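You operate a simulated robot arm through the tools that you are given. There is no shell and no other tool.

The job below is to be done with a simulated robot arm. You get a single attempt, and the scene is never put back.

TASK
Rub the crust off the sample mould with the yellow block, then lower the lift and close the mould.
Fine: put the block back; the lid ends shut and clamped. Set down upright: yellow block. What is to be rubbed or washed off counts as gone when no trace of it is left.

The check looks at the end state, three seconds after you hand in, the way a careful person would. Anything else that was tipped, shoved, dropped, spilled or broken makes it a failure. A push-on lid holds only when it is set on centred and level and pressed home; a screw cap is set on level and turned clockwise until tight.

THE ROBOT
A 6-joint arm with a two-finger gripper, fixed in place. Base frame: the origin is on the floor under the middle of its stand, x ahead of it, y to its left, z up. Units: m, degrees, N and s.
It reaches about 1.298 m from its shoulder. Its first joint turns from -149.0 to 149.0 degrees. Payload 1.57 kg.
The tool frame sits at the grasp point between the pads (the TCP): z along the fingers, y along the line on which they close. The tips reach 0.021 m beyond it. The gripper opens to 0.07 m; its body begins 0.05 m behind the TCP.
Orientation is told as [roll, pitch, yaw] about the base's x, y, z axes, in that order, counted from this pose: with the fingers straight down and closing along the base's y, the tool's x points along the base's -x, its y along +y and its z along -z.

THE INTERFACE
- The arm moves only by the tool nudge_tool. Its argument "motion" is a list of rows, each a list of 7 numbers: the shift along the tool's x, y, z in m, then the turn, a rotation vector about the tool's x, y, z in degrees, then the gripper command, from -1 (shut) to 1 (fully open), values between in proportion. In form: [[x, y, z, ax, ay, az, jaw], ...]. A call has 1 to 20 rows; each row is the pose to reach, as a shift and turn from the pose commanded when the call began, along the tool's axes at that moment. Each row takes 0.2 s and may step no farther than 0.05 m and 8.6 degrees from the row before; otherwise, or with a gripper value out of range, the whole call is refused. Where a pose cannot be reached the arm comes as near as it can. A force on the tool above 50 N (or 10 N above the force at the start of the call, whichever is more), or a blocked arm, ends the call early, and 0.2 s more pass. The fingers move at their own pace (about 0.0648 m/s each) and stop on an object; they squeeze with about 23 N. The grip force told is the motor's: it shows also when the fingers shut on nothing. Time passes only in rows, and 0.2 s behind the last, so rows that repeat a pose let the fingers close. The reply holds the time, the measured pose of the TCP, the force on the tool along the base axes, the opening and the grip force, in the units named above and with some noise, with the torque about the TCP (base axes, N m) and any sound that the robot's microphone picked up.
- Cameras (640 x 400 px; columns grow to the right, rows downward): "scene" is fixed at [0.3881, -0.6507, 1.4554]; the picture's right is [-0.09, 1.00, 0.00], its down [0.89, 0.08, -0.45] and it looks along [-0.45, -0.04, -0.89] (base axes); focal length 257 px, centre (320, 200). "wrist" rides on the gripper at [0.079, 0.004, -0.081] in the tool frame; the picture's right is [-0.05, 1.00, 0.00], its down [-0.67, -0.04, -0.74] and it looks along [-0.74, -0.04, 0.67] (tool axes); focal length 256 px, centre (320, 200). There is no depth. A picture from a camera that has moved, and an enlarged one, comes with that camera's place and axes in the base frame and with its lens. The place of the scene camera against the robot may be out by one fixed shift of up to 0.025 m in any direction.
- camera(camera): a new picture of that camera. The clock stands still meanwhile.
- move_column(by): slides the trunk up (or, below 0, down) by that many m; the arm rides with it, the base frame stays. It gives what a move gives, with no picture.
- inspect(camera, box): a new picture of the part [left, top, right, bottom] of that camera's present view, enlarged. The clock stands still meanwhile.
- finish_job(): hands the job in; it is judged then, once.

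Nothing tells you positions but the pictures and the camera data. Unless the task says otherwise, let go and move clear before handing in.

The tools are called after "Call:" as name(argument=value, ...) on one line, values as JSON. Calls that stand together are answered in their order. nudge_tool: Moves the arm, as the interface text tells. Its arguments: {"type":"object","properties":{"motion":{"type":"array","items":{"type":"array","items":{"type":"number"}}}},"required":["motion"]} The other tools are called the same way: move_column (by) moves the trunk up or down; camera (camera) takes a picture; inspect (camera, box) takes an enlarged picture of a part of a camera's view; finish_job () hands the job in.

At the start:

```text
t: 0.0
eef_pos: [0.1097, -0.5521, 1.1579]
ee_rot: [0.0, 0.0, 0.0]
wrist_force: [0.4, 0.0, -0.8]
moment: [-0.02, 0.01, -0.03]
opening: 0.0701
finger_force: 0.1
trunk travel left (down, up): [-0.839, 0.131]
```

scene: 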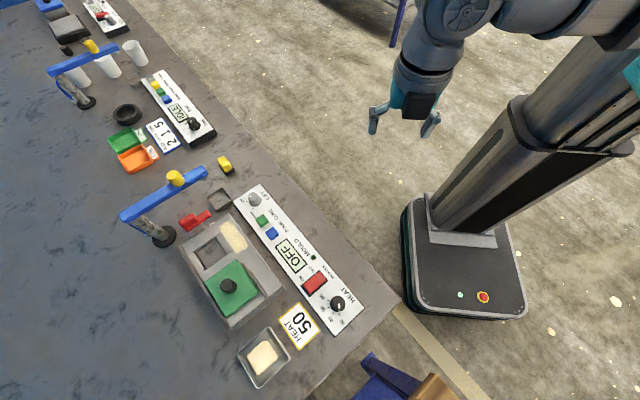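
wrist: 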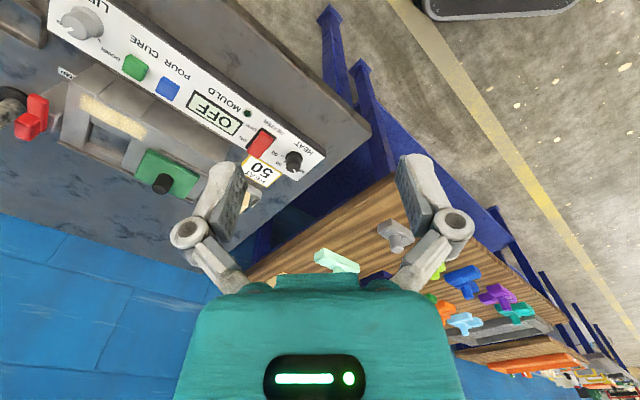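

I see a bench with a mould station (grey plate with cream crust, green lid, red clamp), a lift post with a blue arm, a control panel, and a tray with a pale yellow block. I'll look closer before moving.

Call:
inspect(camera="scene", box=[160, 180, 300, 280])

Call:
inspect(camera="scene", box=[220, 180, 380, 400])

Call:
inspect(camera="scene", box=[100, 120, 260, 260])

Call:
inspect(camera="wrist", box=[0, 0, 340, 220])

```text
4.00 times, centred on (230, 230) of scene
camera zoom: at [0.3881, -0.6507, 1.4554], right [-0.09, 1.0, 0.0], down [0.89, 0.08, -0.45], along [-0.45, -0.04, -0.89], focal length 1026 px, centre (680, 80)
```

zoom: 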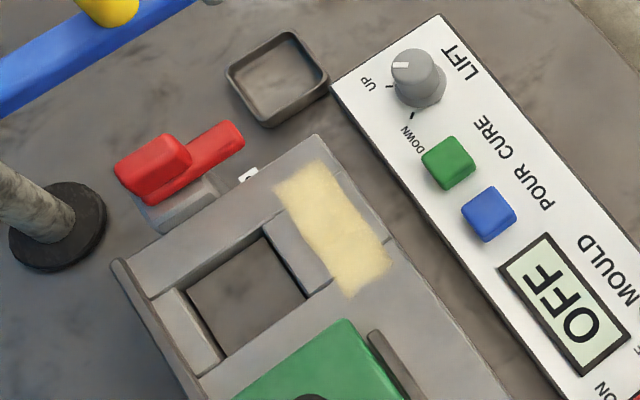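

```text
1.82 times, centred on (300, 290) of scene
camera zoom: at [0.3881, -0.6507, 1.4554], right [-0.09, 1.0, 0.0], down [0.89, 0.08, -0.45], along [-0.45, -0.04, -0.89], focal length 466 px, centre (356, 36)
```

zoom: 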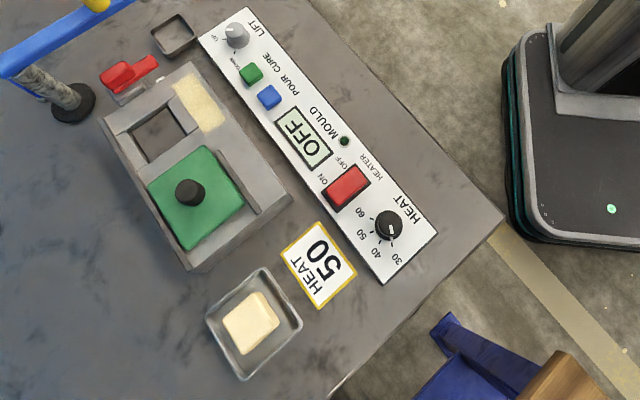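

```text
2.86 times, centred on (180, 190) of scene
camera zoom: at [0.3881, -0.6507, 1.4554], right [-0.09, 1.0, 0.0], down [0.89, 0.08, -0.45], along [-0.45, -0.04, -0.89], focal length 733 px, centre (720, 229)
```

zoom: 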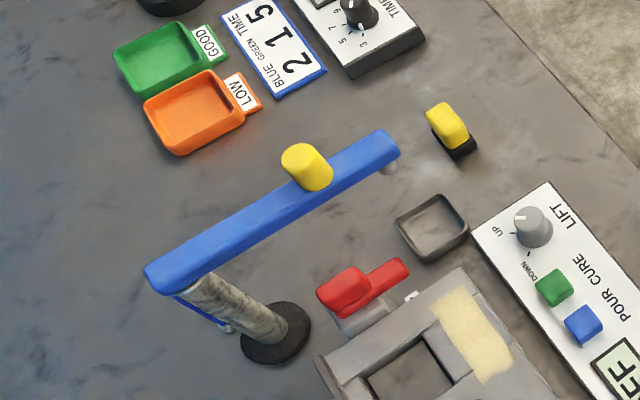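

```text
1.82 times, centred on (170, 110) of wrist
camera zoom: at [0.0295, -0.5491, 1.2401], right [0.05, 1.0, 0.0], down [0.67, -0.04, 0.74], along [0.74, -0.04, -0.67], focal length 465 px, centre (593, 364)
```

zoom: 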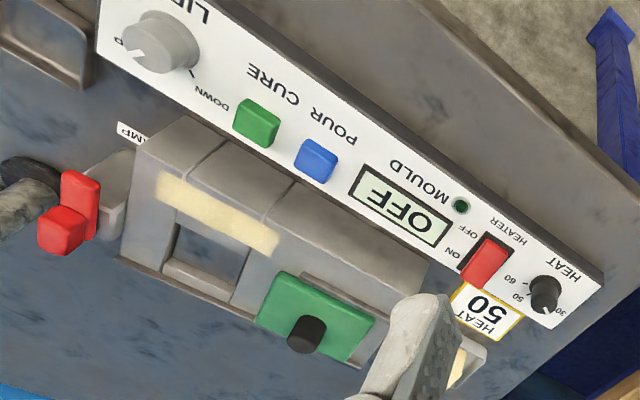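

The panel, mould and bench run at about 45° to the base axes, with the knob tops near z≈0.867. I'll turn the wrist -45° and move so the wrist camera looks squarely at the mould.

Call:
nudge_tool(motion=[[0.012, -0.014, 0, 0, 0, 7.5, 1], [0.024, -0.028, 0, 0, 0, 15, 1], [0.036, -0.042, 0, 0, 0, 22.5, 1], [0.048, -0.056, 0, 0, 0, 30, 1], [0.06, -0.07, 0, 0, 0, 37.5, 1], [0.07, -0.083, 0, 0, 0, 45, 1]])

Call:
camera(camera="wrist")

Call:
camera(camera="scene")

```text
t: 1.4
eef_pos: [0.0399, -0.6348, 1.1565]
ee_rot: [0.0, 0.0, -45.2]
wrist_force: [0.6, 0.1, 0.2]
moment: [0.01, -0.01, -0.01]
opening: 0.07
finger_force: 0.1
trunk travel left (down, up): [-0.839, 0.131]
```

```text
taken
camera wrist: at [-0.0141, -0.5766, 1.24], right [0.74, 0.67, 0.0], down [0.45, -0.5, 0.74], along [0.5, -0.55, -0.67], focal length 256 px, centre (320, 200)
```

wrist: 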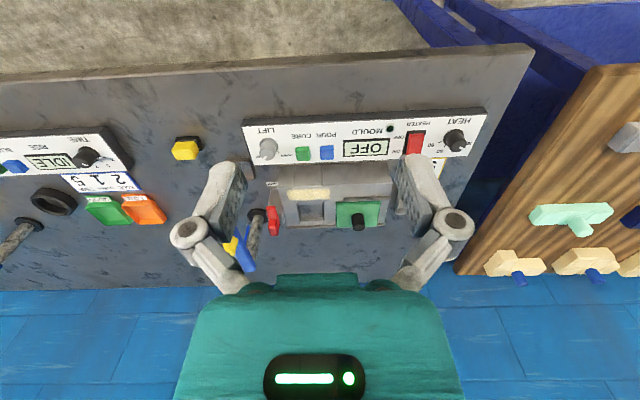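

```text
taken
```

scene: 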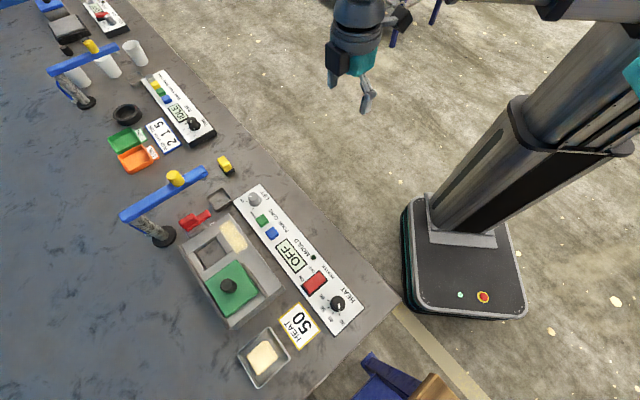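

Call:
inspect(camera="wrist", box=[230, 90, 490, 260])

Call:
inspect(camera="wrist", box=[120, 110, 280, 280])

```text
2.35 times, centred on (360, 175) of wrist
camera zoom: at [-0.0141, -0.5766, 1.24], right [0.74, 0.67, 0.0], down [0.45, -0.5, 0.74], along [0.5, -0.55, -0.67], focal length 602 px, centre (226, 259)
```

zoom: 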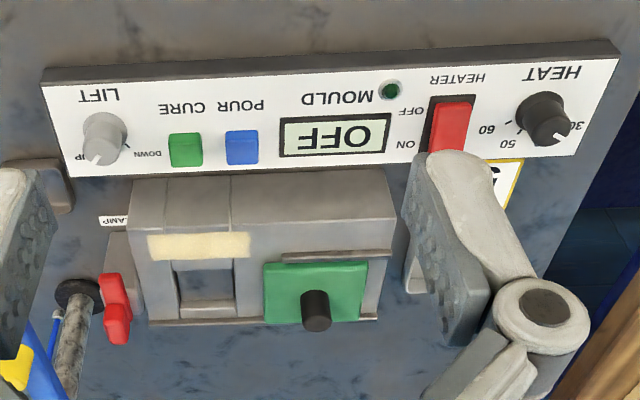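

```text
2.35 times, centred on (200, 195) of wrist
camera zoom: at [-0.0141, -0.5766, 1.24], right [0.74, 0.67, 0.0], down [0.45, -0.5, 0.74], along [0.5, -0.55, -0.67], focal length 602 px, centre (602, 212)
```

zoom: 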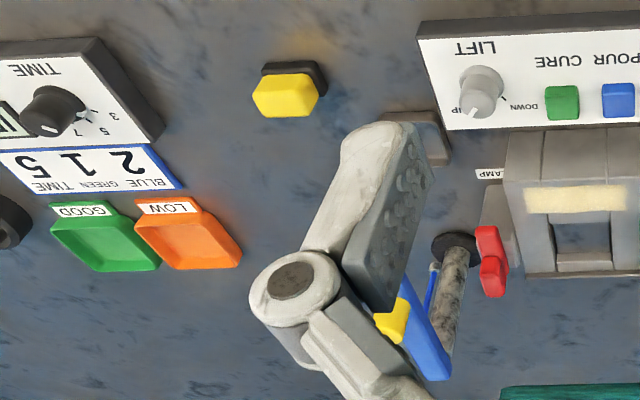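

I can see the yellow block on a black base near the empty dark tray, the crust strip on the mould's front top face, the green lid with a black knob parked beside the cavity, and the red clamp by the lift post. The beam cap reaches z≈1.0, so I'll go to z≈1.05 over the mould for a close look.

Call:
nudge_tool(motion=[[-0.04, -0.004, 0, 0, 0, 0, 1], [-0.08, -0.008, 0.01, 0, 0, 0, 1], [-0.12, -0.012, 0.025, 0, 0, 0, 1], [-0.16, -0.017, 0.045, 0, 0, 0, 1], [-0.2, -0.022, 0.065, 0, 0, 0, 1], [-0.235, -0.026, 0.085, 0, 0, 0, 1], [-0.262, -0.029, 0.107, 0, 0, 0, 1]])

Call:
camera(camera="wrist")

Call:
inspect(camera="wrist", box=[160, 0, 480, 200])

```text
t: 3.0
eef_pos: [0.2024, -0.8423, 1.1576]
ee_rot: [0.0, 0.0, -45.0]
wrist_force: [0.2, -0.1, 0.0]
moment: [-0.01, -0.03, -0.03]
opening: 0.0697
finger_force: 0.1
out of reach, approached as far as the arm can: row 2, 3, 4, 5, 6, 7
trunk travel left (down, up): [-0.839, 0.131]
```

```text
taken
camera wrist: at [0.1488, -0.784, 1.2399], right [0.74, 0.67, 0.0], down [0.45, -0.5, 0.74], along [0.5, -0.55, -0.67], focal length 256 px, centre (320, 200)
```

wrist: 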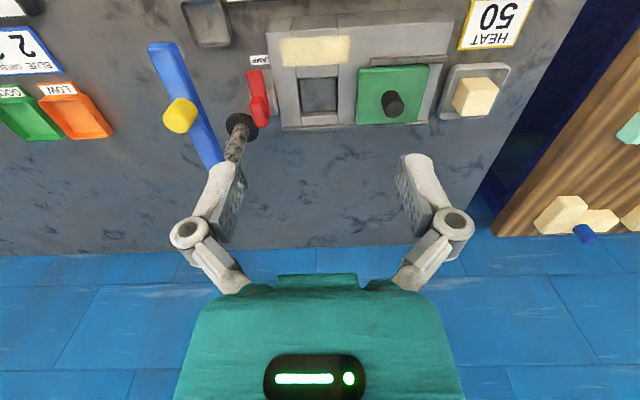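

```text
2.00 times, centred on (320, 100) of wrist
camera zoom: at [0.1488, -0.784, 1.2399], right [0.74, 0.67, 0.0], down [0.45, -0.5, 0.74], along [0.5, -0.55, -0.67], focal length 512 px, centre (320, 400)
```

zoom: 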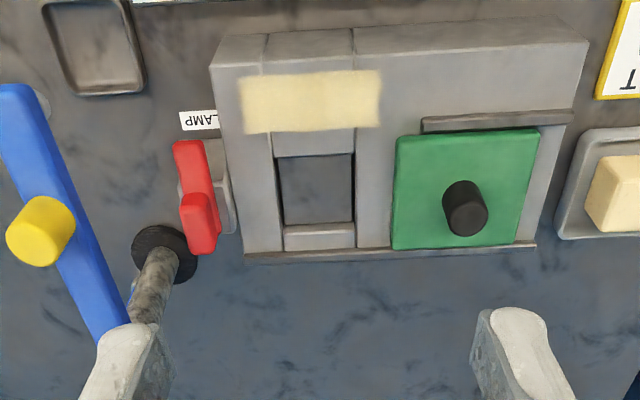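

The target was below the arm's reach at this trunk height, so I'll lower the trunk about 0.11 m and look again from nearer.

Call:
move_column(by=-0.11)

Call:
camera(camera="wrist")

Call:
camera(camera="scene")

Call:
inspect(camera="wrist", box=[160, 0, 480, 200])

```text
t: 4.4
eef_pos: [0.2018, -0.8417, 1.0468]
ee_rot: [0.0, 0.0, -45.0]
wrist_force: [0.6, -0.2, -0.1]
moment: [-0.02, 0.03, -0.01]
opening: 0.07
finger_force: 0.0
trunk travel left (down, up): [-0.729, 0.241]
```

```text
taken
camera wrist: at [0.1486, -0.7832, 1.1302], right [0.74, 0.67, 0.0], down [0.45, -0.5, 0.74], along [0.5, -0.55, -0.67], focal length 256 px, centre (320, 200)
```

wrist: 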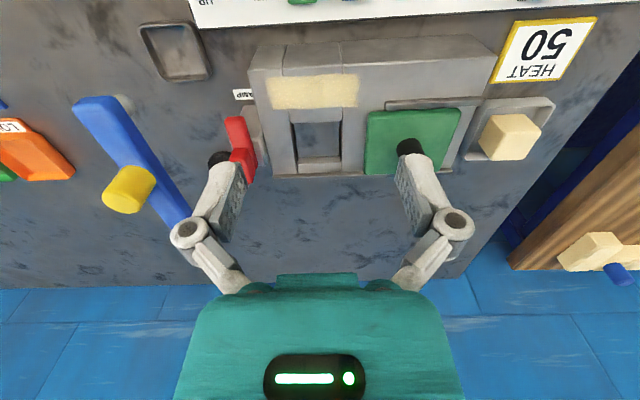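

```text
taken
```

scene: 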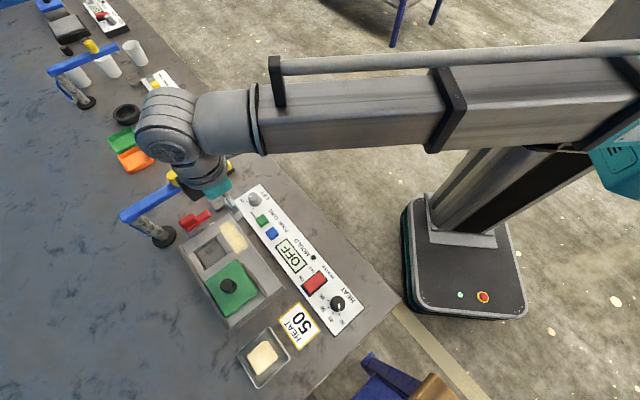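

```text
2.00 times, centred on (320, 100) of wrist
camera zoom: at [0.1486, -0.7832, 1.1302], right [0.74, 0.67, 0.0], down [0.45, -0.5, 0.74], along [0.5, -0.55, -0.67], focal length 512 px, centre (320, 400)
```

zoom: 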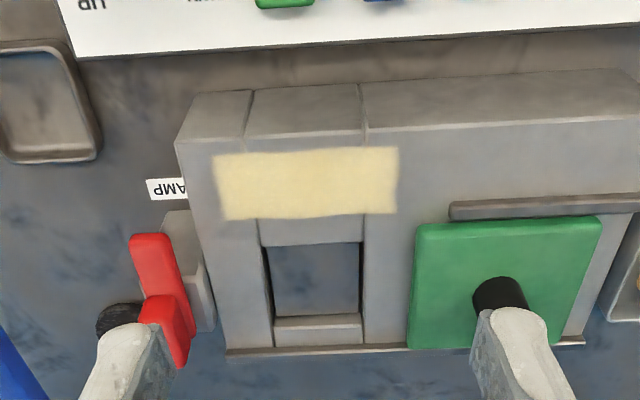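

Mould top is at z≈0.887, bench at z≈0.825; crust spans about 86 × 32 mm on the front ledge. Next I retract a little and move over toward the yellow block to view it up close.

Call:
nudge_tool(motion=[[0.045, 0, 0, 0, 0, 0, 1], [0.09, 0, 0, 0, 0, 0, 1], [0.118, -0.04, 0, 0, 0, 0, 1], [0.118, -0.085, 0, 0, 0, 0, 1], [0.118, -0.13, 0, 0, 0, 0, 1], [0.118, -0.175, 0, 0, 0, 0, 1], [0.118, -0.228, 0, 0, 0, 0, 1]])

Call:
camera(camera="wrist")

Call:
inspect(camera="wrist", box=[240, 40, 400, 160])

```text
refused: row 7 steps farther than a row can; nothing moved
```

```text
taken
camera wrist: at [0.1486, -0.7832, 1.1302], right [0.74, 0.67, 0.0], down [0.45, -0.5, 0.74], along [0.5, -0.55, -0.67], focal length 256 px, centre (320, 200)
```

wrist: 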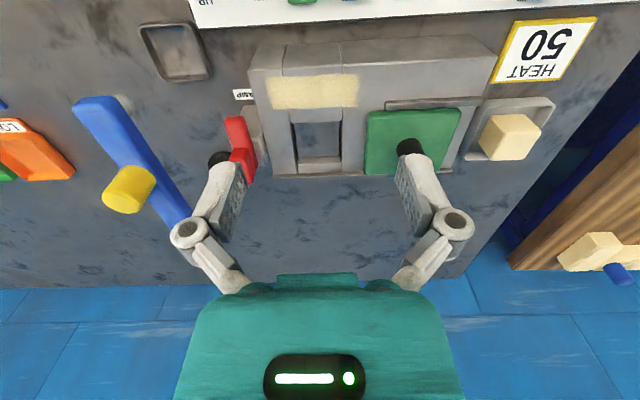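

```text
3.33 times, centred on (320, 100) of wrist
camera zoom: at [0.1486, -0.7832, 1.1302], right [0.74, 0.67, 0.0], down [0.45, -0.5, 0.74], along [0.5, -0.55, -0.67], focal length 853 px, centre (320, 533)
```

zoom: 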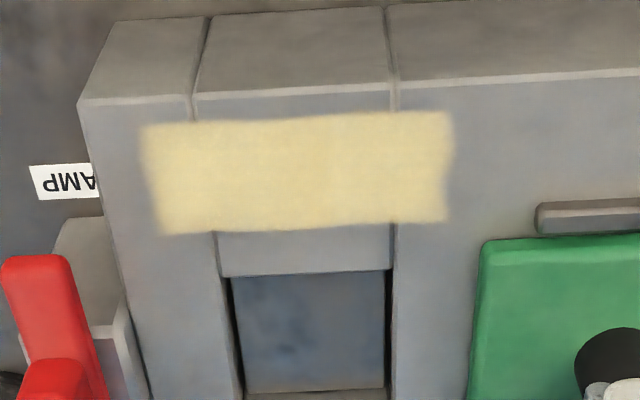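

One step was slightly too long, so I'm resending that path with smaller steps.

Call:
nudge_tool(motion=[[0.045, 0, 0, 0, 0, 0, 1], [0.09, 0, 0, 0, 0, 0, 1], [0.118, -0.035, 0, 0, 0, 0, 1], [0.118, -0.08, 0, 0, 0, 0, 1], [0.118, -0.125, 0, 0, 0, 0, 1], [0.118, -0.165, 0, 0, 0, 0, 1], [0.118, -0.2, 0, 0, 0, 0, 1], [0.118, -0.228, 0, 0, 0, 0, 1]])

Call:
camera(camera="wrist")

Call:
inspect(camera="wrist", box=[240, 40, 400, 160])

Call:
camera(camera="scene")

```text
t: 6.2
eef_pos: [-0.0425, -0.9184, 1.0472]
ee_rot: [0.0, -0.1, -44.9]
wrist_force: [-0.7, -0.1, 0.4]
moment: [0.03, -0.03, -0.02]
opening: 0.0704
finger_force: 0.0
trunk travel left (down, up): [-0.729, 0.241]
```

```text
taken
camera wrist: at [-0.0965, -0.8604, 1.1299], right [0.74, 0.67, 0.0], down [0.45, -0.5, 0.74], along [0.5, -0.55, -0.67], focal length 256 px, centre (320, 200)
```

wrist: 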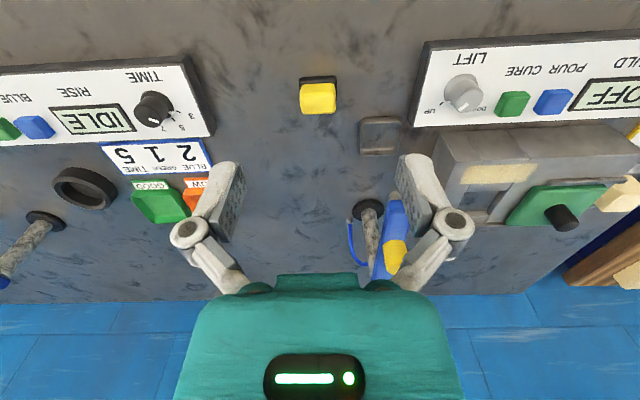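

```text
3.33 times, centred on (320, 100) of wrist
camera zoom: at [-0.0965, -0.8604, 1.1299], right [0.74, 0.67, 0.0], down [0.45, -0.5, 0.74], along [0.5, -0.55, -0.67], focal length 853 px, centre (320, 533)
```

zoom: 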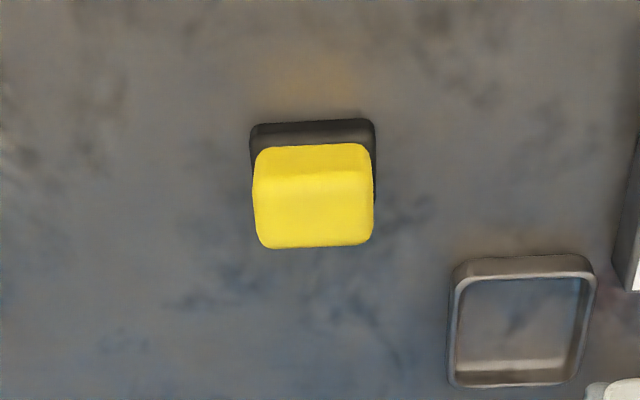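

```text
taken
```

scene: 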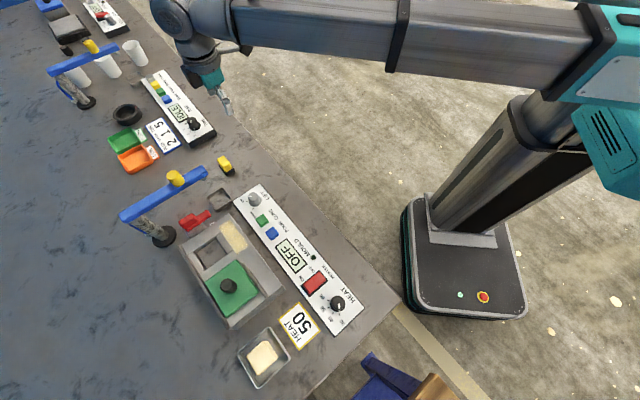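

The yellow block is about 44 × 28 × 35 mm, aligned with the bench, its black pad down, centred near e1=-0.686, e2=0.679 (top z≈0.86). I'll align above it, then lower with the trunk and check again.

Call:
nudge_tool(motion=[[-0.03, -0.003, 0, 0, 0, 0, 1], [-0.06, -0.0063, 0, 0, 0, 0, 1], [-0.06, -0.0063, 0, 0, 0, 0, 1]])

Call:
move_column(by=-0.09)

Call:
camera(camera="wrist")

Call:
camera(camera="scene")

```text
t: 7.0
eef_pos: [-0.0049, -0.9659, 1.0468]
ee_rot: [0.0, 0.0, -45.0]
wrist_force: [-0.7, -0.3, -0.7]
moment: [0.0, -0.01, 0.02]
opening: 0.07
finger_force: 0.0
trunk travel left (down, up): [-0.729, 0.241]
```

```text
t: 8.3
eef_pos: [-0.0055, -0.9646, 0.9583]
ee_rot: [0.0, -0.1, -44.9]
wrist_force: [0.2, 0.5, 0.4]
moment: [-0.02, 0.03, 0.01]
opening: 0.0698
finger_force: 0.1
trunk travel left (down, up): [-0.639, 0.331]
```

```text
taken
camera wrist: at [-0.0587, -0.9071, 1.0401], right [0.74, 0.67, 0.0], down [0.45, -0.5, 0.74], along [0.5, -0.55, -0.67], focal length 256 px, centre (320, 200)
```

wrist: 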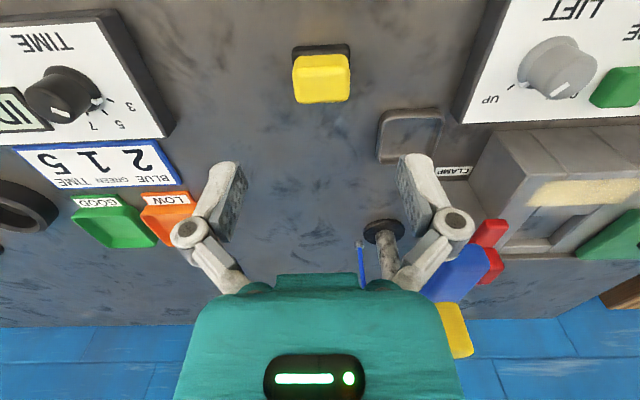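

```text
taken
```

scene: 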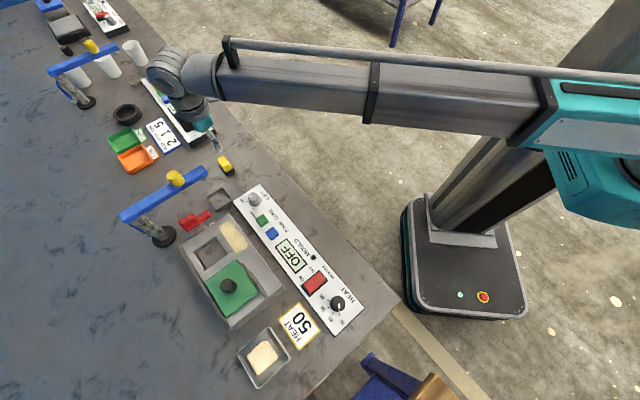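

Call:
inspect(camera="wrist", box=[272, 30, 372, 120])

Call:
inspect(camera="wrist", box=[480, 0, 640, 120])

```text
4.44 times, centred on (322, 75) of wrist
camera zoom: at [-0.0587, -0.9071, 1.0401], right [0.74, 0.67, 0.0], down [0.45, -0.5, 0.74], along [0.5, -0.55, -0.67], focal length 1138 px, centre (311, 756)
```

zoom: 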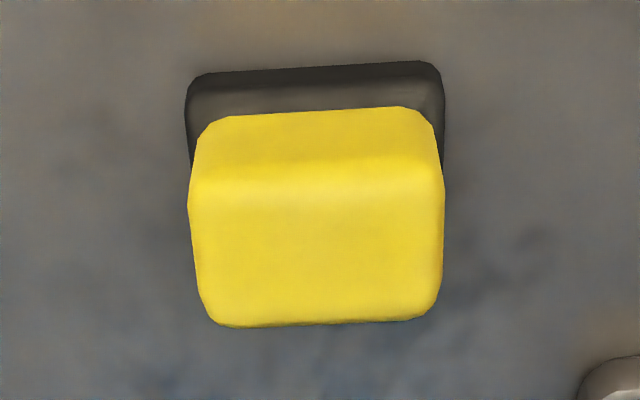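

```text
3.33 times, centred on (560, 60) of wrist
camera zoom: at [-0.0587, -0.9071, 1.0401], right [0.74, 0.67, 0.0], down [0.45, -0.5, 0.74], along [0.5, -0.55, -0.67], focal length 853 px, centre (-480, 667)
```

zoom: 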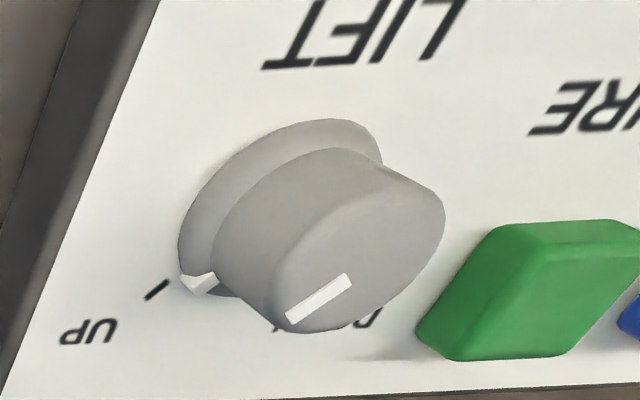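

Block centre confirmed at e1≈-0.686, e2≈0.681; the lift knob's pointer is on UP. Now descending around the block to TCP z≈0.862.

Call:
nudge_tool(motion=[[-0.003, 0, 0.02, 0, 0, 0, 1], [-0.003, 0, 0.04, 0, 0, 0, 1], [-0.003, 0, 0.06, 0, 0, 0, 1], [-0.003, 0, 0.08, 0, 0, 0, 1], [-0.003, 0, 0.09, 0, 0, 0, 1], [-0.003, 0, 0.096, 0, 0, 0, 1]])

Call:
camera(camera="wrist")

Call:
camera(camera="scene")

```text
t: 9.7
eef_pos: [-0.0051, -0.9655, 0.9575]
ee_rot: [0.0, 0.1, -45.0]
wrist_force: [-0.4, 0.6, -0.9]
moment: [-0.01, 0.0, 0.0]
opening: 0.0699
finger_force: 0.2
out of reach, approached as far as the arm can: row 1, 2, 3, 4, 5, 6
trunk travel left (down, up): [-0.639, 0.331]
```

```text
taken
camera wrist: at [-0.0588, -0.9071, 1.0401], right [0.74, 0.67, 0.0], down [0.45, -0.5, 0.74], along [0.5, -0.55, -0.67], focal length 256 px, centre (320, 200)
```

wrist: 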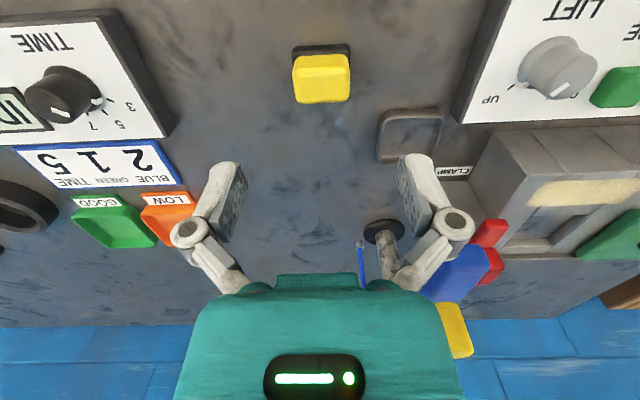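

```text
taken
```

scene: 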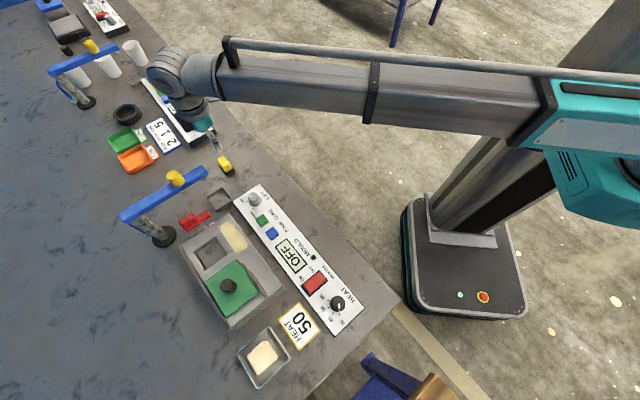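

The arm won't go lower relative to the trunk here, so vertical travel must come from the column. I'll test whether the arm can move up on its own, to gain some working range below.

Call:
nudge_tool(motion=[[-0.002, 0, -0.03, 0, 0, 0, 1], [-0.002, 0, -0.06, 0, 0, 0, 1], [-0.002, 0, -0.06, 0, 0, 0, 1]])

```text
t: 10.5
eef_pos: [-0.0033, -0.9691, 0.9572]
ee_rot: [-0.1, 0.0, -45.0]
wrist_force: [0.1, 0.6, -0.1]
moment: [0.01, 0.0, -0.02]
opening: 0.0701
finger_force: 0.0
out of reach, approached as far as the arm can: row 1, 2, 3
trunk travel left (down, up): [-0.639, 0.331]
```

The arm has no vertical travel of its own with fingers down, so I'll use the trunk for all height changes. Checking my lateral position over the block first.

Call:
nudge_tool(motion=[[0, 0, 0, 0, 0, 0, 1], [0, 0, 0, 0, 0, 0, 1]])

Call:
inspect(camera="wrist", box=[272, 30, 372, 120])

```text
t: 11.1
eef_pos: [-0.0034, -0.9693, 0.956]
ee_rot: [0.0, 0.0, -45.0]
wrist_force: [0.1, 0.6, -0.6]
moment: [0.01, 0.0, 0.0]
opening: 0.0698
finger_force: 0.0
trunk travel left (down, up): [-0.639, 0.331]
```

```text
4.44 times, centred on (322, 75) of wrist
camera zoom: at [-0.0576, -0.911, 1.0401], right [0.74, 0.67, 0.0], down [0.45, -0.5, 0.74], along [0.5, -0.55, -0.67], focal length 1138 px, centre (311, 756)
```

zoom: 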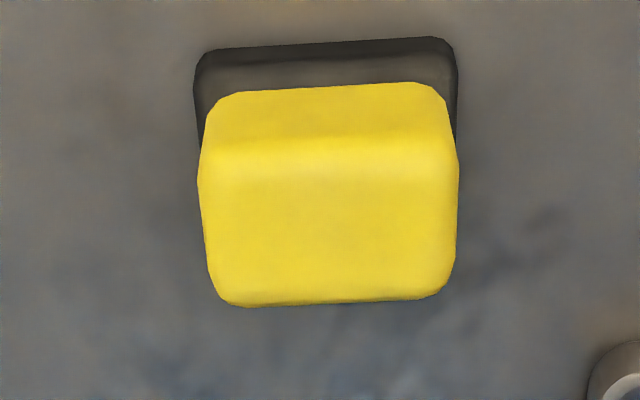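

Call:
nudge_tool(motion=[[0.0015, 0.0022, 0, 0, 0, 0, 1], [0.0015, 0.0022, 0, 0, 0, 0, 1]])

Call:
move_column(by=-0.055)

Call:
camera(camera="wrist")

Call:
inspect(camera="scene", box=[160, 90, 280, 210])

```text
t: 11.7
eef_pos: [-0.0043, -0.9647, 0.9573]
ee_rot: [0.1, 0.0, -44.9]
wrist_force: [-0.8, -0.3, -0.7]
moment: [0.01, -0.01, -0.02]
opening: 0.0699
finger_force: 0.1
trunk travel left (down, up): [-0.639, 0.331]
```

```text
t: 12.6
eef_pos: [-0.005, -0.9649, 0.9019]
ee_rot: [-0.1, -0.1, -45.1]
wrist_force: [0.0, 0.6, -0.5]
moment: [0.02, 0.0, -0.01]
opening: 0.0701
finger_force: 0.0
trunk travel left (down, up): [-0.584, 0.386]
```

```text
taken
camera wrist: at [-0.0578, -0.9068, 0.9851], right [0.74, 0.67, 0.0], down [0.45, -0.5, 0.74], along [0.5, -0.55, -0.67], focal length 256 px, centre (320, 200)
```

wrist: 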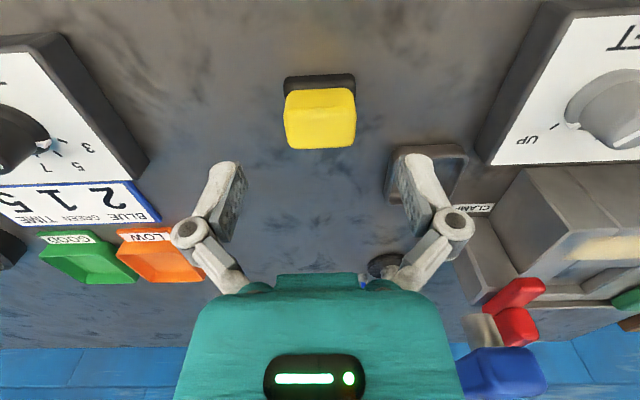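

```text
3.33 times, centred on (220, 150) of scene
camera zoom: at [0.3881, -0.6507, 1.4554], right [-0.09, 1.0, 0.0], down [0.89, 0.08, -0.45], along [-0.45, -0.04, -0.89], focal length 855 px, centre (653, 367)
```

zoom: 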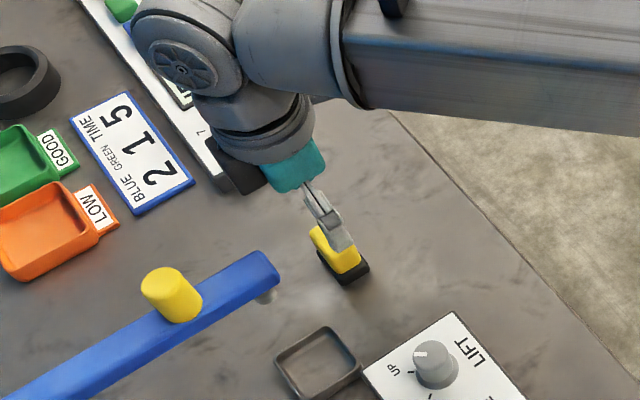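

Aligned over the block; lowering the last 40 mm and closing the fingers.

Call:
move_column(by=-0.04)

Call:
camera(camera="wrist")

Call:
inspect(camera="scene", box=[180, 120, 260, 200])

```text
t: 13.5
eef_pos: [-0.0036, -0.9651, 0.8629]
ee_rot: [0.0, 0.1, -45.0]
wrist_force: [0.2, -0.2, 0.2]
moment: [0.0, 0.01, -0.01]
opening: 0.07
finger_force: 0.1
trunk travel left (down, up): [-0.544, 0.426]
```

```text
taken
camera wrist: at [-0.0578, -0.9069, 0.9451], right [0.74, 0.67, 0.0], down [0.45, -0.5, 0.74], along [0.5, -0.55, -0.67], focal length 256 px, centre (320, 200)
```

wrist: 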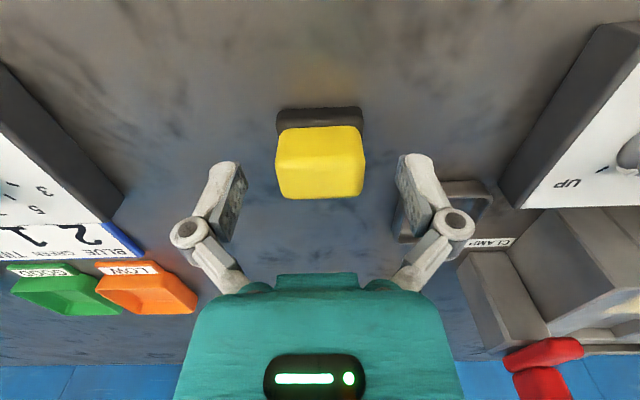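

```text
5.00 times, centred on (220, 160) of scene
camera zoom: at [0.3881, -0.6507, 1.4554], right [-0.09, 1.0, 0.0], down [0.89, 0.08, -0.45], along [-0.45, -0.04, -0.89], focal length 1283 px, centre (820, 400)
```

zoom: 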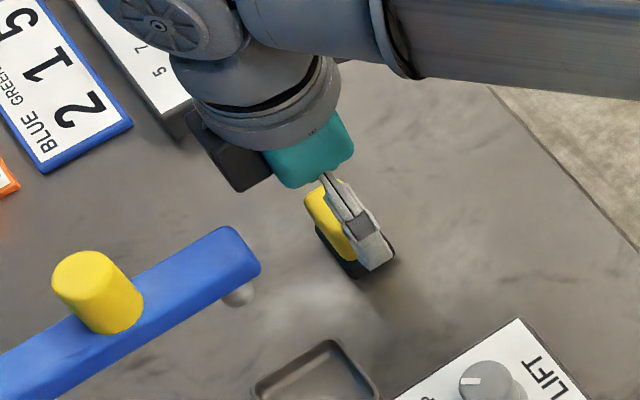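

Block sits centred between the fingers with tips just above the black pad. Closing.

Call:
nudge_tool(motion=[[0, 0, 0, 0, 0, 0, -1], [0, 0, 0, 0, 0, 0, -1], [0, 0, 0, 0, 0, 0, -1], [0, 0, 0, 0, 0, 0, -1]])

Call:
camera(camera="wrist")

```text
t: 14.5
eef_pos: [-0.0043, -0.9642, 0.8626]
ee_rot: [0.0, 0.0, -45.0]
wrist_force: [-0.2, -0.8, 3.6]
moment: [-0.05, -0.02, 0.02]
opening: 0.0393
finger_force: 22.8
trunk travel left (down, up): [-0.544, 0.426]
```

```text
taken
camera wrist: at [-0.0578, -0.9068, 0.9453], right [0.74, 0.67, 0.0], down [0.45, -0.5, 0.75], along [0.5, -0.55, -0.67], focal length 256 px, centre (320, 200)
```

wrist: 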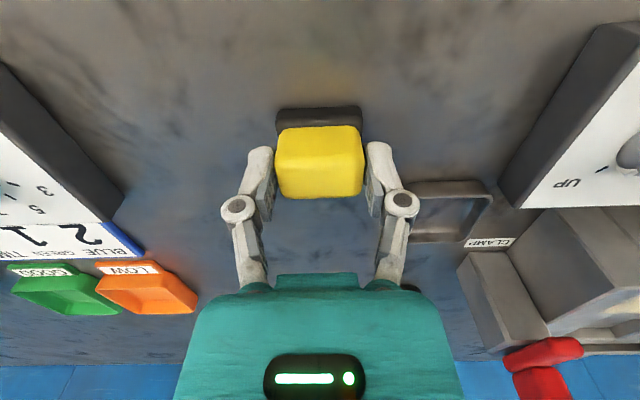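

Gripped at 39 mm. Lifting with the trunk, then travelling along the front of the panel (clear of the beam) to over the crust.

Call:
move_column(by=0.12)

Call:
nudge_tool(motion=[[0.04, 0, 0, 0, 0, 0, -1], [0.05, 0.03, 0, 0, 0, 0, -1], [0.05, 0.07, 0, 0, 0, 0, -1], [0.05, 0.11, 0, 0, 0, 0, -1], [0.05, 0.15, 0, 0, 0, 0, -1], [0.05, 0.19, 0, 0, 0, 0, -1], [0.05, 0.226, 0, 0, 0, 0, -1], [0.02, 0.226, 0, 0, 0, 0, -1], [-0.02, 0.226, 0, 0, 0, 0, -1], [-0.06, 0.226, 0, 0, 0, 0, -1], [-0.094, 0.226, 0, 0, 0, 0, -1], [-0.094, 0.226, 0, 0, 0, 0, -1]])

Call:
camera(camera="wrist")

Call:
camera(camera="scene")

```text
t: 16.0
eef_pos: [-0.0042, -0.9638, 0.9823]
ee_rot: [0.0, 0.0, -44.9]
wrist_force: [0.5, -0.3, -0.4]
moment: [-0.04, 0.03, 0.01]
opening: 0.0394
finger_force: 22.9
trunk travel left (down, up): [-0.664, 0.306]
```

```text
t: 18.6
eef_pos: [0.2226, -0.8728, 0.9827]
ee_rot: [0.0, 0.0, -45.0]
wrist_force: [0.1, -0.9, -0.6]
moment: [-0.01, 0.03, -0.01]
opening: 0.0395
finger_force: 22.6
trunk travel left (down, up): [-0.664, 0.306]
```

```text
taken
camera wrist: at [0.1689, -0.8148, 1.0649], right [0.74, 0.67, 0.0], down [0.45, -0.5, 0.74], along [0.5, -0.55, -0.67], focal length 256 px, centre (320, 200)
```

wrist: 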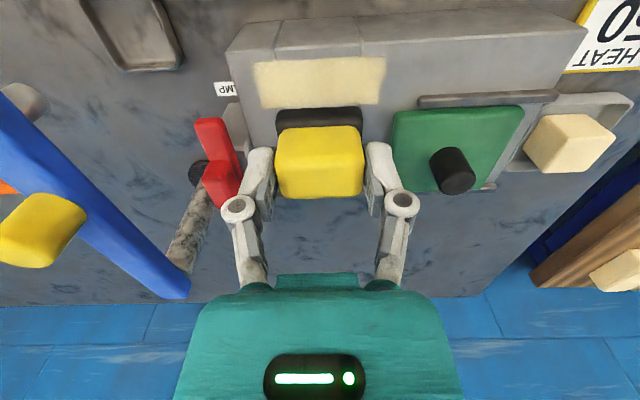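

```text
taken
```

scene: 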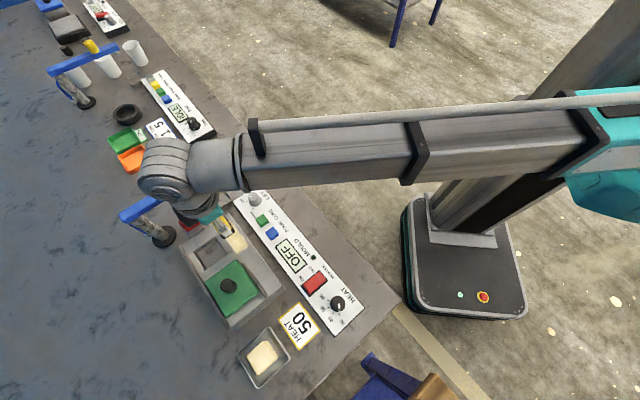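

The block hangs right over the crust. Lowering with the trunk until just above contact, then in small steps watching the force.

Call:
move_column(by=-0.054)

Call:
camera(camera="wrist")

Call:
inspect(camera="scene", box=[170, 180, 290, 280])

```text
t: 19.5
eef_pos: [0.2223, -0.8727, 0.9287]
ee_rot: [0.0, 0.0, -45.0]
wrist_force: [-0.7, 0.1, -0.9]
moment: [0.04, -0.03, -0.03]
opening: 0.0395
finger_force: 22.9
trunk travel left (down, up): [-0.61, 0.36]
```

```text
taken
camera wrist: at [0.1686, -0.8148, 1.0108], right [0.74, 0.67, 0.0], down [0.45, -0.5, 0.74], along [0.5, -0.55, -0.67], focal length 256 px, centre (320, 200)
```

wrist: 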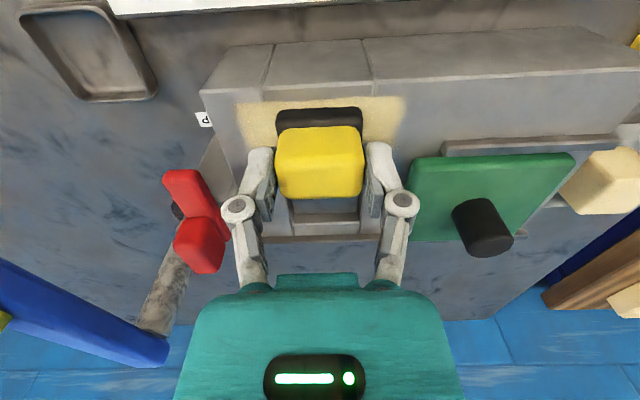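

```text
4.00 times, centred on (230, 230) of scene
camera zoom: at [0.3881, -0.6507, 1.4554], right [-0.09, 1.0, 0.0], down [0.89, 0.08, -0.45], along [-0.45, -0.04, -0.89], focal length 1026 px, centre (680, 80)
```

zoom: 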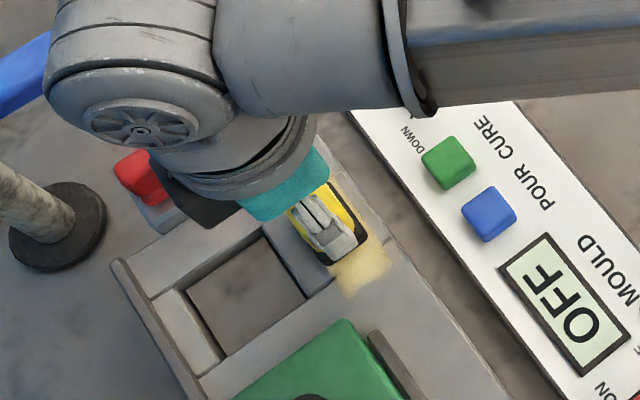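

Call:
move_column(by=-0.004)

Call:
move_column(by=-0.001)

```text
t: 20.0
eef_pos: [0.2217, -0.8728, 0.9256]
ee_rot: [0.0, -0.2, -45.0]
wrist_force: [-0.2, -3.0, 13.0]
moment: [-0.11, -0.01, 0.03]
opening: 0.0396
finger_force: 23.4
trunk travel left (down, up): [-0.606, 0.364]
```

```text
t: 20.6
eef_pos: [0.221, -0.8716, 0.9244]
ee_rot: [0.0, 0.0, -45.1]
wrist_force: [-0.8, -2.5, 13.9]
moment: [-0.08, 0.0, 0.01]
opening: 0.0398
finger_force: 23.4
trunk travel left (down, up): [-0.605, 0.365]
```

Contact made at about 13 N. Starting the rubbing stroke along the crust.

Call:
nudge_tool(motion=[[0, -0.006, 0, 0, 0, 0, -1], [0, -0.012, 0, 0, 0, 0, -1], [0, -0.018, 0, 0, 0, 0, -1], [0, -0.024, 0, 0, 0, 0, -1], [0, -0.03, 0, 0, 0, 0, -1], [0, -0.024, 0, 0, 0, 0, -1], [0, -0.018, 0, 0, 0, 0, -1], [0, -0.012, 0, 0, 0, 0, -1], [0, -0.006, 0, 0, 0, 0, -1], [0, 0, 0, 0, 0, 0, -1], [0, 0.006, 0, 0, 0, 0, -1], [0, 0.012, 0, 0, 0, 0, -1], [0, 0.018, 0, 0, 0, 0, -1], [0, 0.023, 0, 0, 0, 0, -1], [0, 0.017, 0, 0, 0, 0, -1], [0, 0.011, 0, 0, 0, 0, -1], [0, 0.005, 0, 0, 0, 0, -1], [0, 0, 0, 0, 0, 0, -1]])

Call:
camera(camera="wrist")

Call:
inspect(camera="scene", box=[170, 180, 290, 280])

```text
t: 24.4
eef_pos: [0.2227, -0.8722, 0.924]
ee_rot: [0.0, 0.0, -45.0]
wrist_force: [1.1, 1.5, 2.3]
moment: [0.04, -0.05, 0.0]
opening: 0.0393
finger_force: 23.2
trunk travel left (down, up): [-0.605, 0.365]
```

```text
taken
camera wrist: at [0.1693, -0.8149, 1.0062], right [0.74, 0.67, 0.0], down [0.45, -0.5, 0.74], along [0.5, -0.55, -0.67], focal length 256 px, centre (320, 200)
```

wrist: 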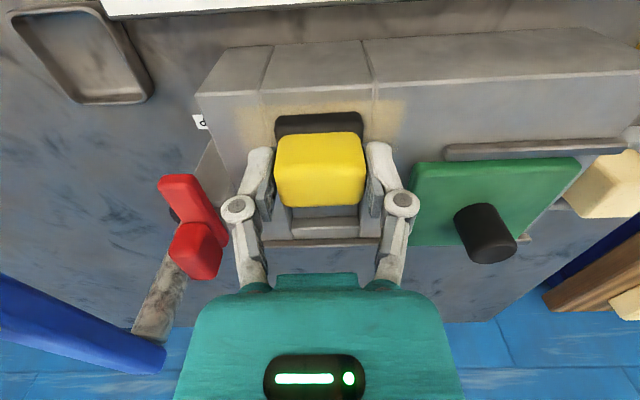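

```text
4.00 times, centred on (230, 230) of scene
camera zoom: at [0.3881, -0.6507, 1.4554], right [-0.09, 1.0, 0.0], down [0.89, 0.08, -0.45], along [-0.45, -0.04, -0.89], focal length 1026 px, centre (680, 80)
```

zoom: 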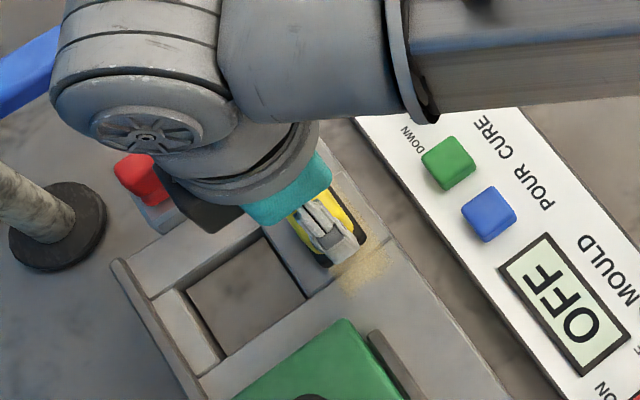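

The crust is fading. The contact force has eased to ~2 N, so I'll press down another bit and continue, covering front and back edges.

Call:
move_column(by=-0.001)

Call:
nudge_tool(motion=[[0.004, 0, 0, 0, 0, 0, -1], [0.004, -0.006, 0, 0, 0, 0, -1], [0.004, -0.012, 0, 0, 0, 0, -1], [0.004, -0.018, 0, 0, 0, 0, -1], [0.004, -0.024, 0, 0, 0, 0, -1], [0.004, -0.03, 0, 0, 0, 0, -1], [0.004, -0.024, 0, 0, 0, 0, -1], [0.004, -0.018, 0, 0, 0, 0, -1], [0.004, -0.012, 0, 0, 0, 0, -1], [0.004, -0.006, 0, 0, 0, 0, -1], [0.004, 0, 0, 0, 0, 0, -1], [0.004, 0.006, 0, 0, 0, 0, -1], [0.004, 0.012, 0, 0, 0, 0, -1], [0.004, 0.018, 0, 0, 0, 0, -1], [0.004, 0.024, 0, 0, 0, 0, -1], [0.004, 0.028, 0, 0, 0, 0, -1], [0.004, 0.022, 0, 0, 0, 0, -1], [0.004, 0.015, 0, 0, 0, 0, -1], [0.004, 0.008, 0, 0, 0, 0, -1], [0.004, 0, 0, 0, 0, 0, -1]])

Call:
camera(camera="wrist")

Call:
inspect(camera="scene", box=[170, 180, 290, 280])

```text
t: 24.9
eef_pos: [0.2241, -0.8729, 0.9227]
ee_rot: [0.0, 0.0, -45.0]
wrist_force: [-0.1, -3.0, 8.2]
moment: [-0.06, -0.07, -0.04]
opening: 0.0393
finger_force: 23.2
trunk travel left (down, up): [-0.604, 0.366]
```

```text
t: 29.1
eef_pos: [0.2199, -0.8702, 0.9231]
ee_rot: [0.0, 0.0, -45.0]
wrist_force: [1.2, -0.2, 2.0]
moment: [0.05, -0.04, 0.01]
opening: 0.0391
finger_force: 22.6
trunk travel left (down, up): [-0.604, 0.366]
```

```text
taken
camera wrist: at [0.166, -0.8124, 1.0052], right [0.74, 0.67, 0.0], down [0.45, -0.5, 0.74], along [0.5, -0.55, -0.67], focal length 256 px, centre (320, 200)
```

wrist: 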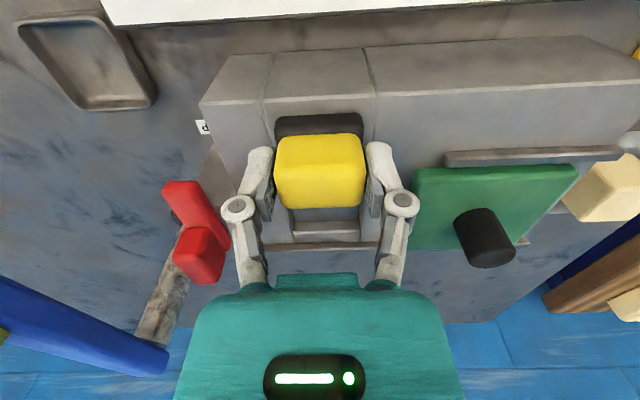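

```text
4.00 times, centred on (230, 230) of scene
camera zoom: at [0.3881, -0.6507, 1.4554], right [-0.09, 1.0, 0.0], down [0.89, 0.08, -0.45], along [-0.45, -0.04, -0.89], focal length 1026 px, centre (680, 80)
```

zoom: 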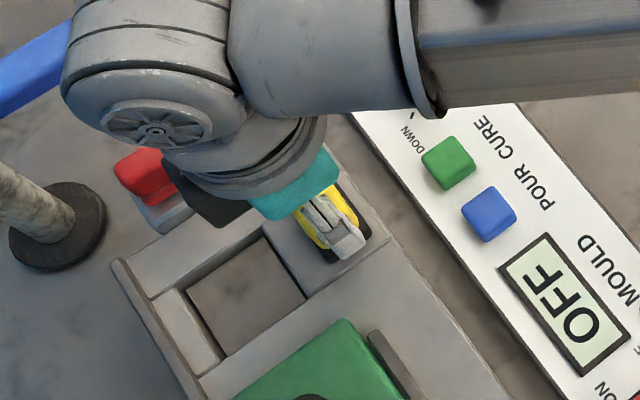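

The crust looks nearly gone. One more pass a little further back to catch the inner edge.

Call:
move_column(by=-0.001)

Call:
nudge_tool(motion=[[-0.006, 0, 0, 0, 0, 0, -1], [-0.006, -0.007, 0, 0, 0, 0, -1], [-0.006, -0.014, 0, 0, 0, 0, -1], [-0.006, -0.021, 0, 0, 0, 0, -1], [-0.006, -0.028, 0, 0, 0, 0, -1], [-0.006, -0.031, 0, 0, 0, 0, -1], [-0.006, -0.024, 0, 0, 0, 0, -1], [-0.006, -0.017, 0, 0, 0, 0, -1], [-0.006, -0.01, 0, 0, 0, 0, -1], [-0.006, -0.003, 0, 0, 0, 0, -1], [-0.006, 0.004, 0, 0, 0, 0, -1], [-0.006, 0.011, 0, 0, 0, 0, -1], [-0.006, 0.017, 0, 0, 0, 0, -1], [-0.006, 0.022, 0, 0, 0, 0, -1], [-0.006, 0.015, 0, 0, 0, 0, -1], [-0.006, 0.008, 0, 0, 0, 0, -1], [-0.003, 0.002, 0, 0, 0, 0, -1], [0, 0, 0, 0, 0, 0, -1]])

Call:
move_column(by=0.07)

Call:
camera(camera="wrist")

Call:
inspect(camera="wrist", box=[200, 20, 440, 160])

Call:
inspect(camera="scene", box=[170, 180, 290, 280])

```text
t: 29.6
eef_pos: [0.219, -0.8698, 0.9216]
ee_rot: [-0.1, -0.2, -45.0]
wrist_force: [0.6, -3.6, 10.6]
moment: [-0.07, -0.02, -0.02]
opening: 0.0395
finger_force: 23.1
trunk travel left (down, up): [-0.603, 0.367]
```

```text
t: 33.4
eef_pos: [0.2205, -0.8705, 0.9217]
ee_rot: [0.0, 0.0, -44.9]
wrist_force: [0.2, -0.4, 1.7]
moment: [0.0, -0.07, -0.03]
opening: 0.0393
finger_force: 22.6
trunk travel left (down, up): [-0.603, 0.367]
```

```text
t: 34.5
eef_pos: [0.2207, -0.8696, 0.9917]
ee_rot: [0.0, 0.0, -45.0]
wrist_force: [-0.1, -0.1, -0.2]
moment: [0.01, -0.04, 0.01]
opening: 0.0393
finger_force: 23.1
trunk travel left (down, up): [-0.673, 0.297]
```

```text
taken
camera wrist: at [0.1666, -0.8123, 1.074], right [0.74, 0.67, 0.0], down [0.45, -0.5, 0.74], along [0.5, -0.55, -0.67], focal length 256 px, centre (320, 200)
```

wrist: 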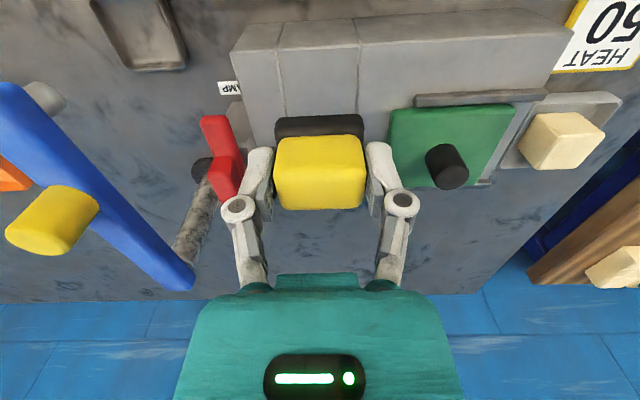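

```text
2.67 times, centred on (320, 90) of wrist
camera zoom: at [0.1666, -0.8123, 1.074], right [0.74, 0.67, 0.0], down [0.45, -0.5, 0.74], along [0.5, -0.55, -0.67], focal length 683 px, centre (320, 493)
```

zoom: 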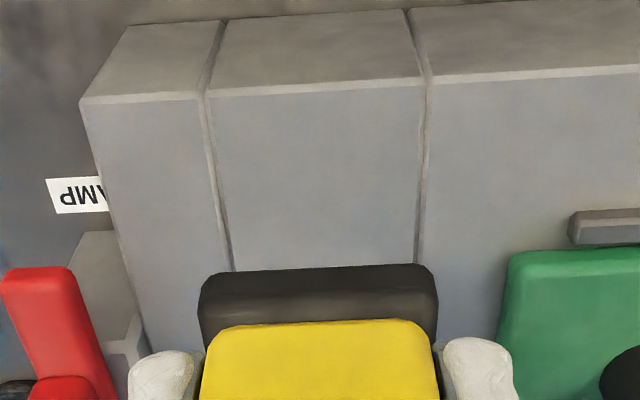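

```text
4.00 times, centred on (230, 230) of scene
camera zoom: at [0.3881, -0.6507, 1.4554], right [-0.09, 1.0, 0.0], down [0.89, 0.08, -0.45], along [-0.45, -0.04, -0.89], focal length 1026 px, centre (680, 80)
```

zoom: 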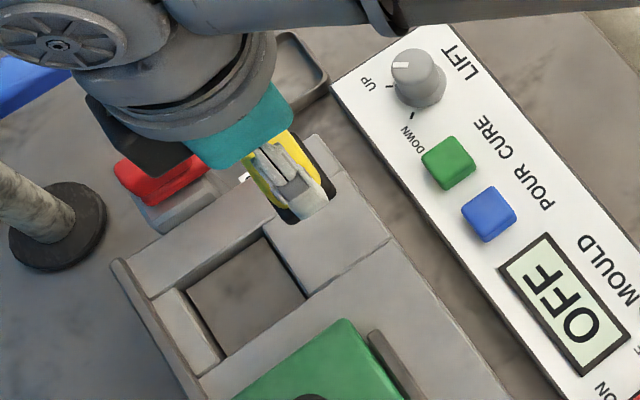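

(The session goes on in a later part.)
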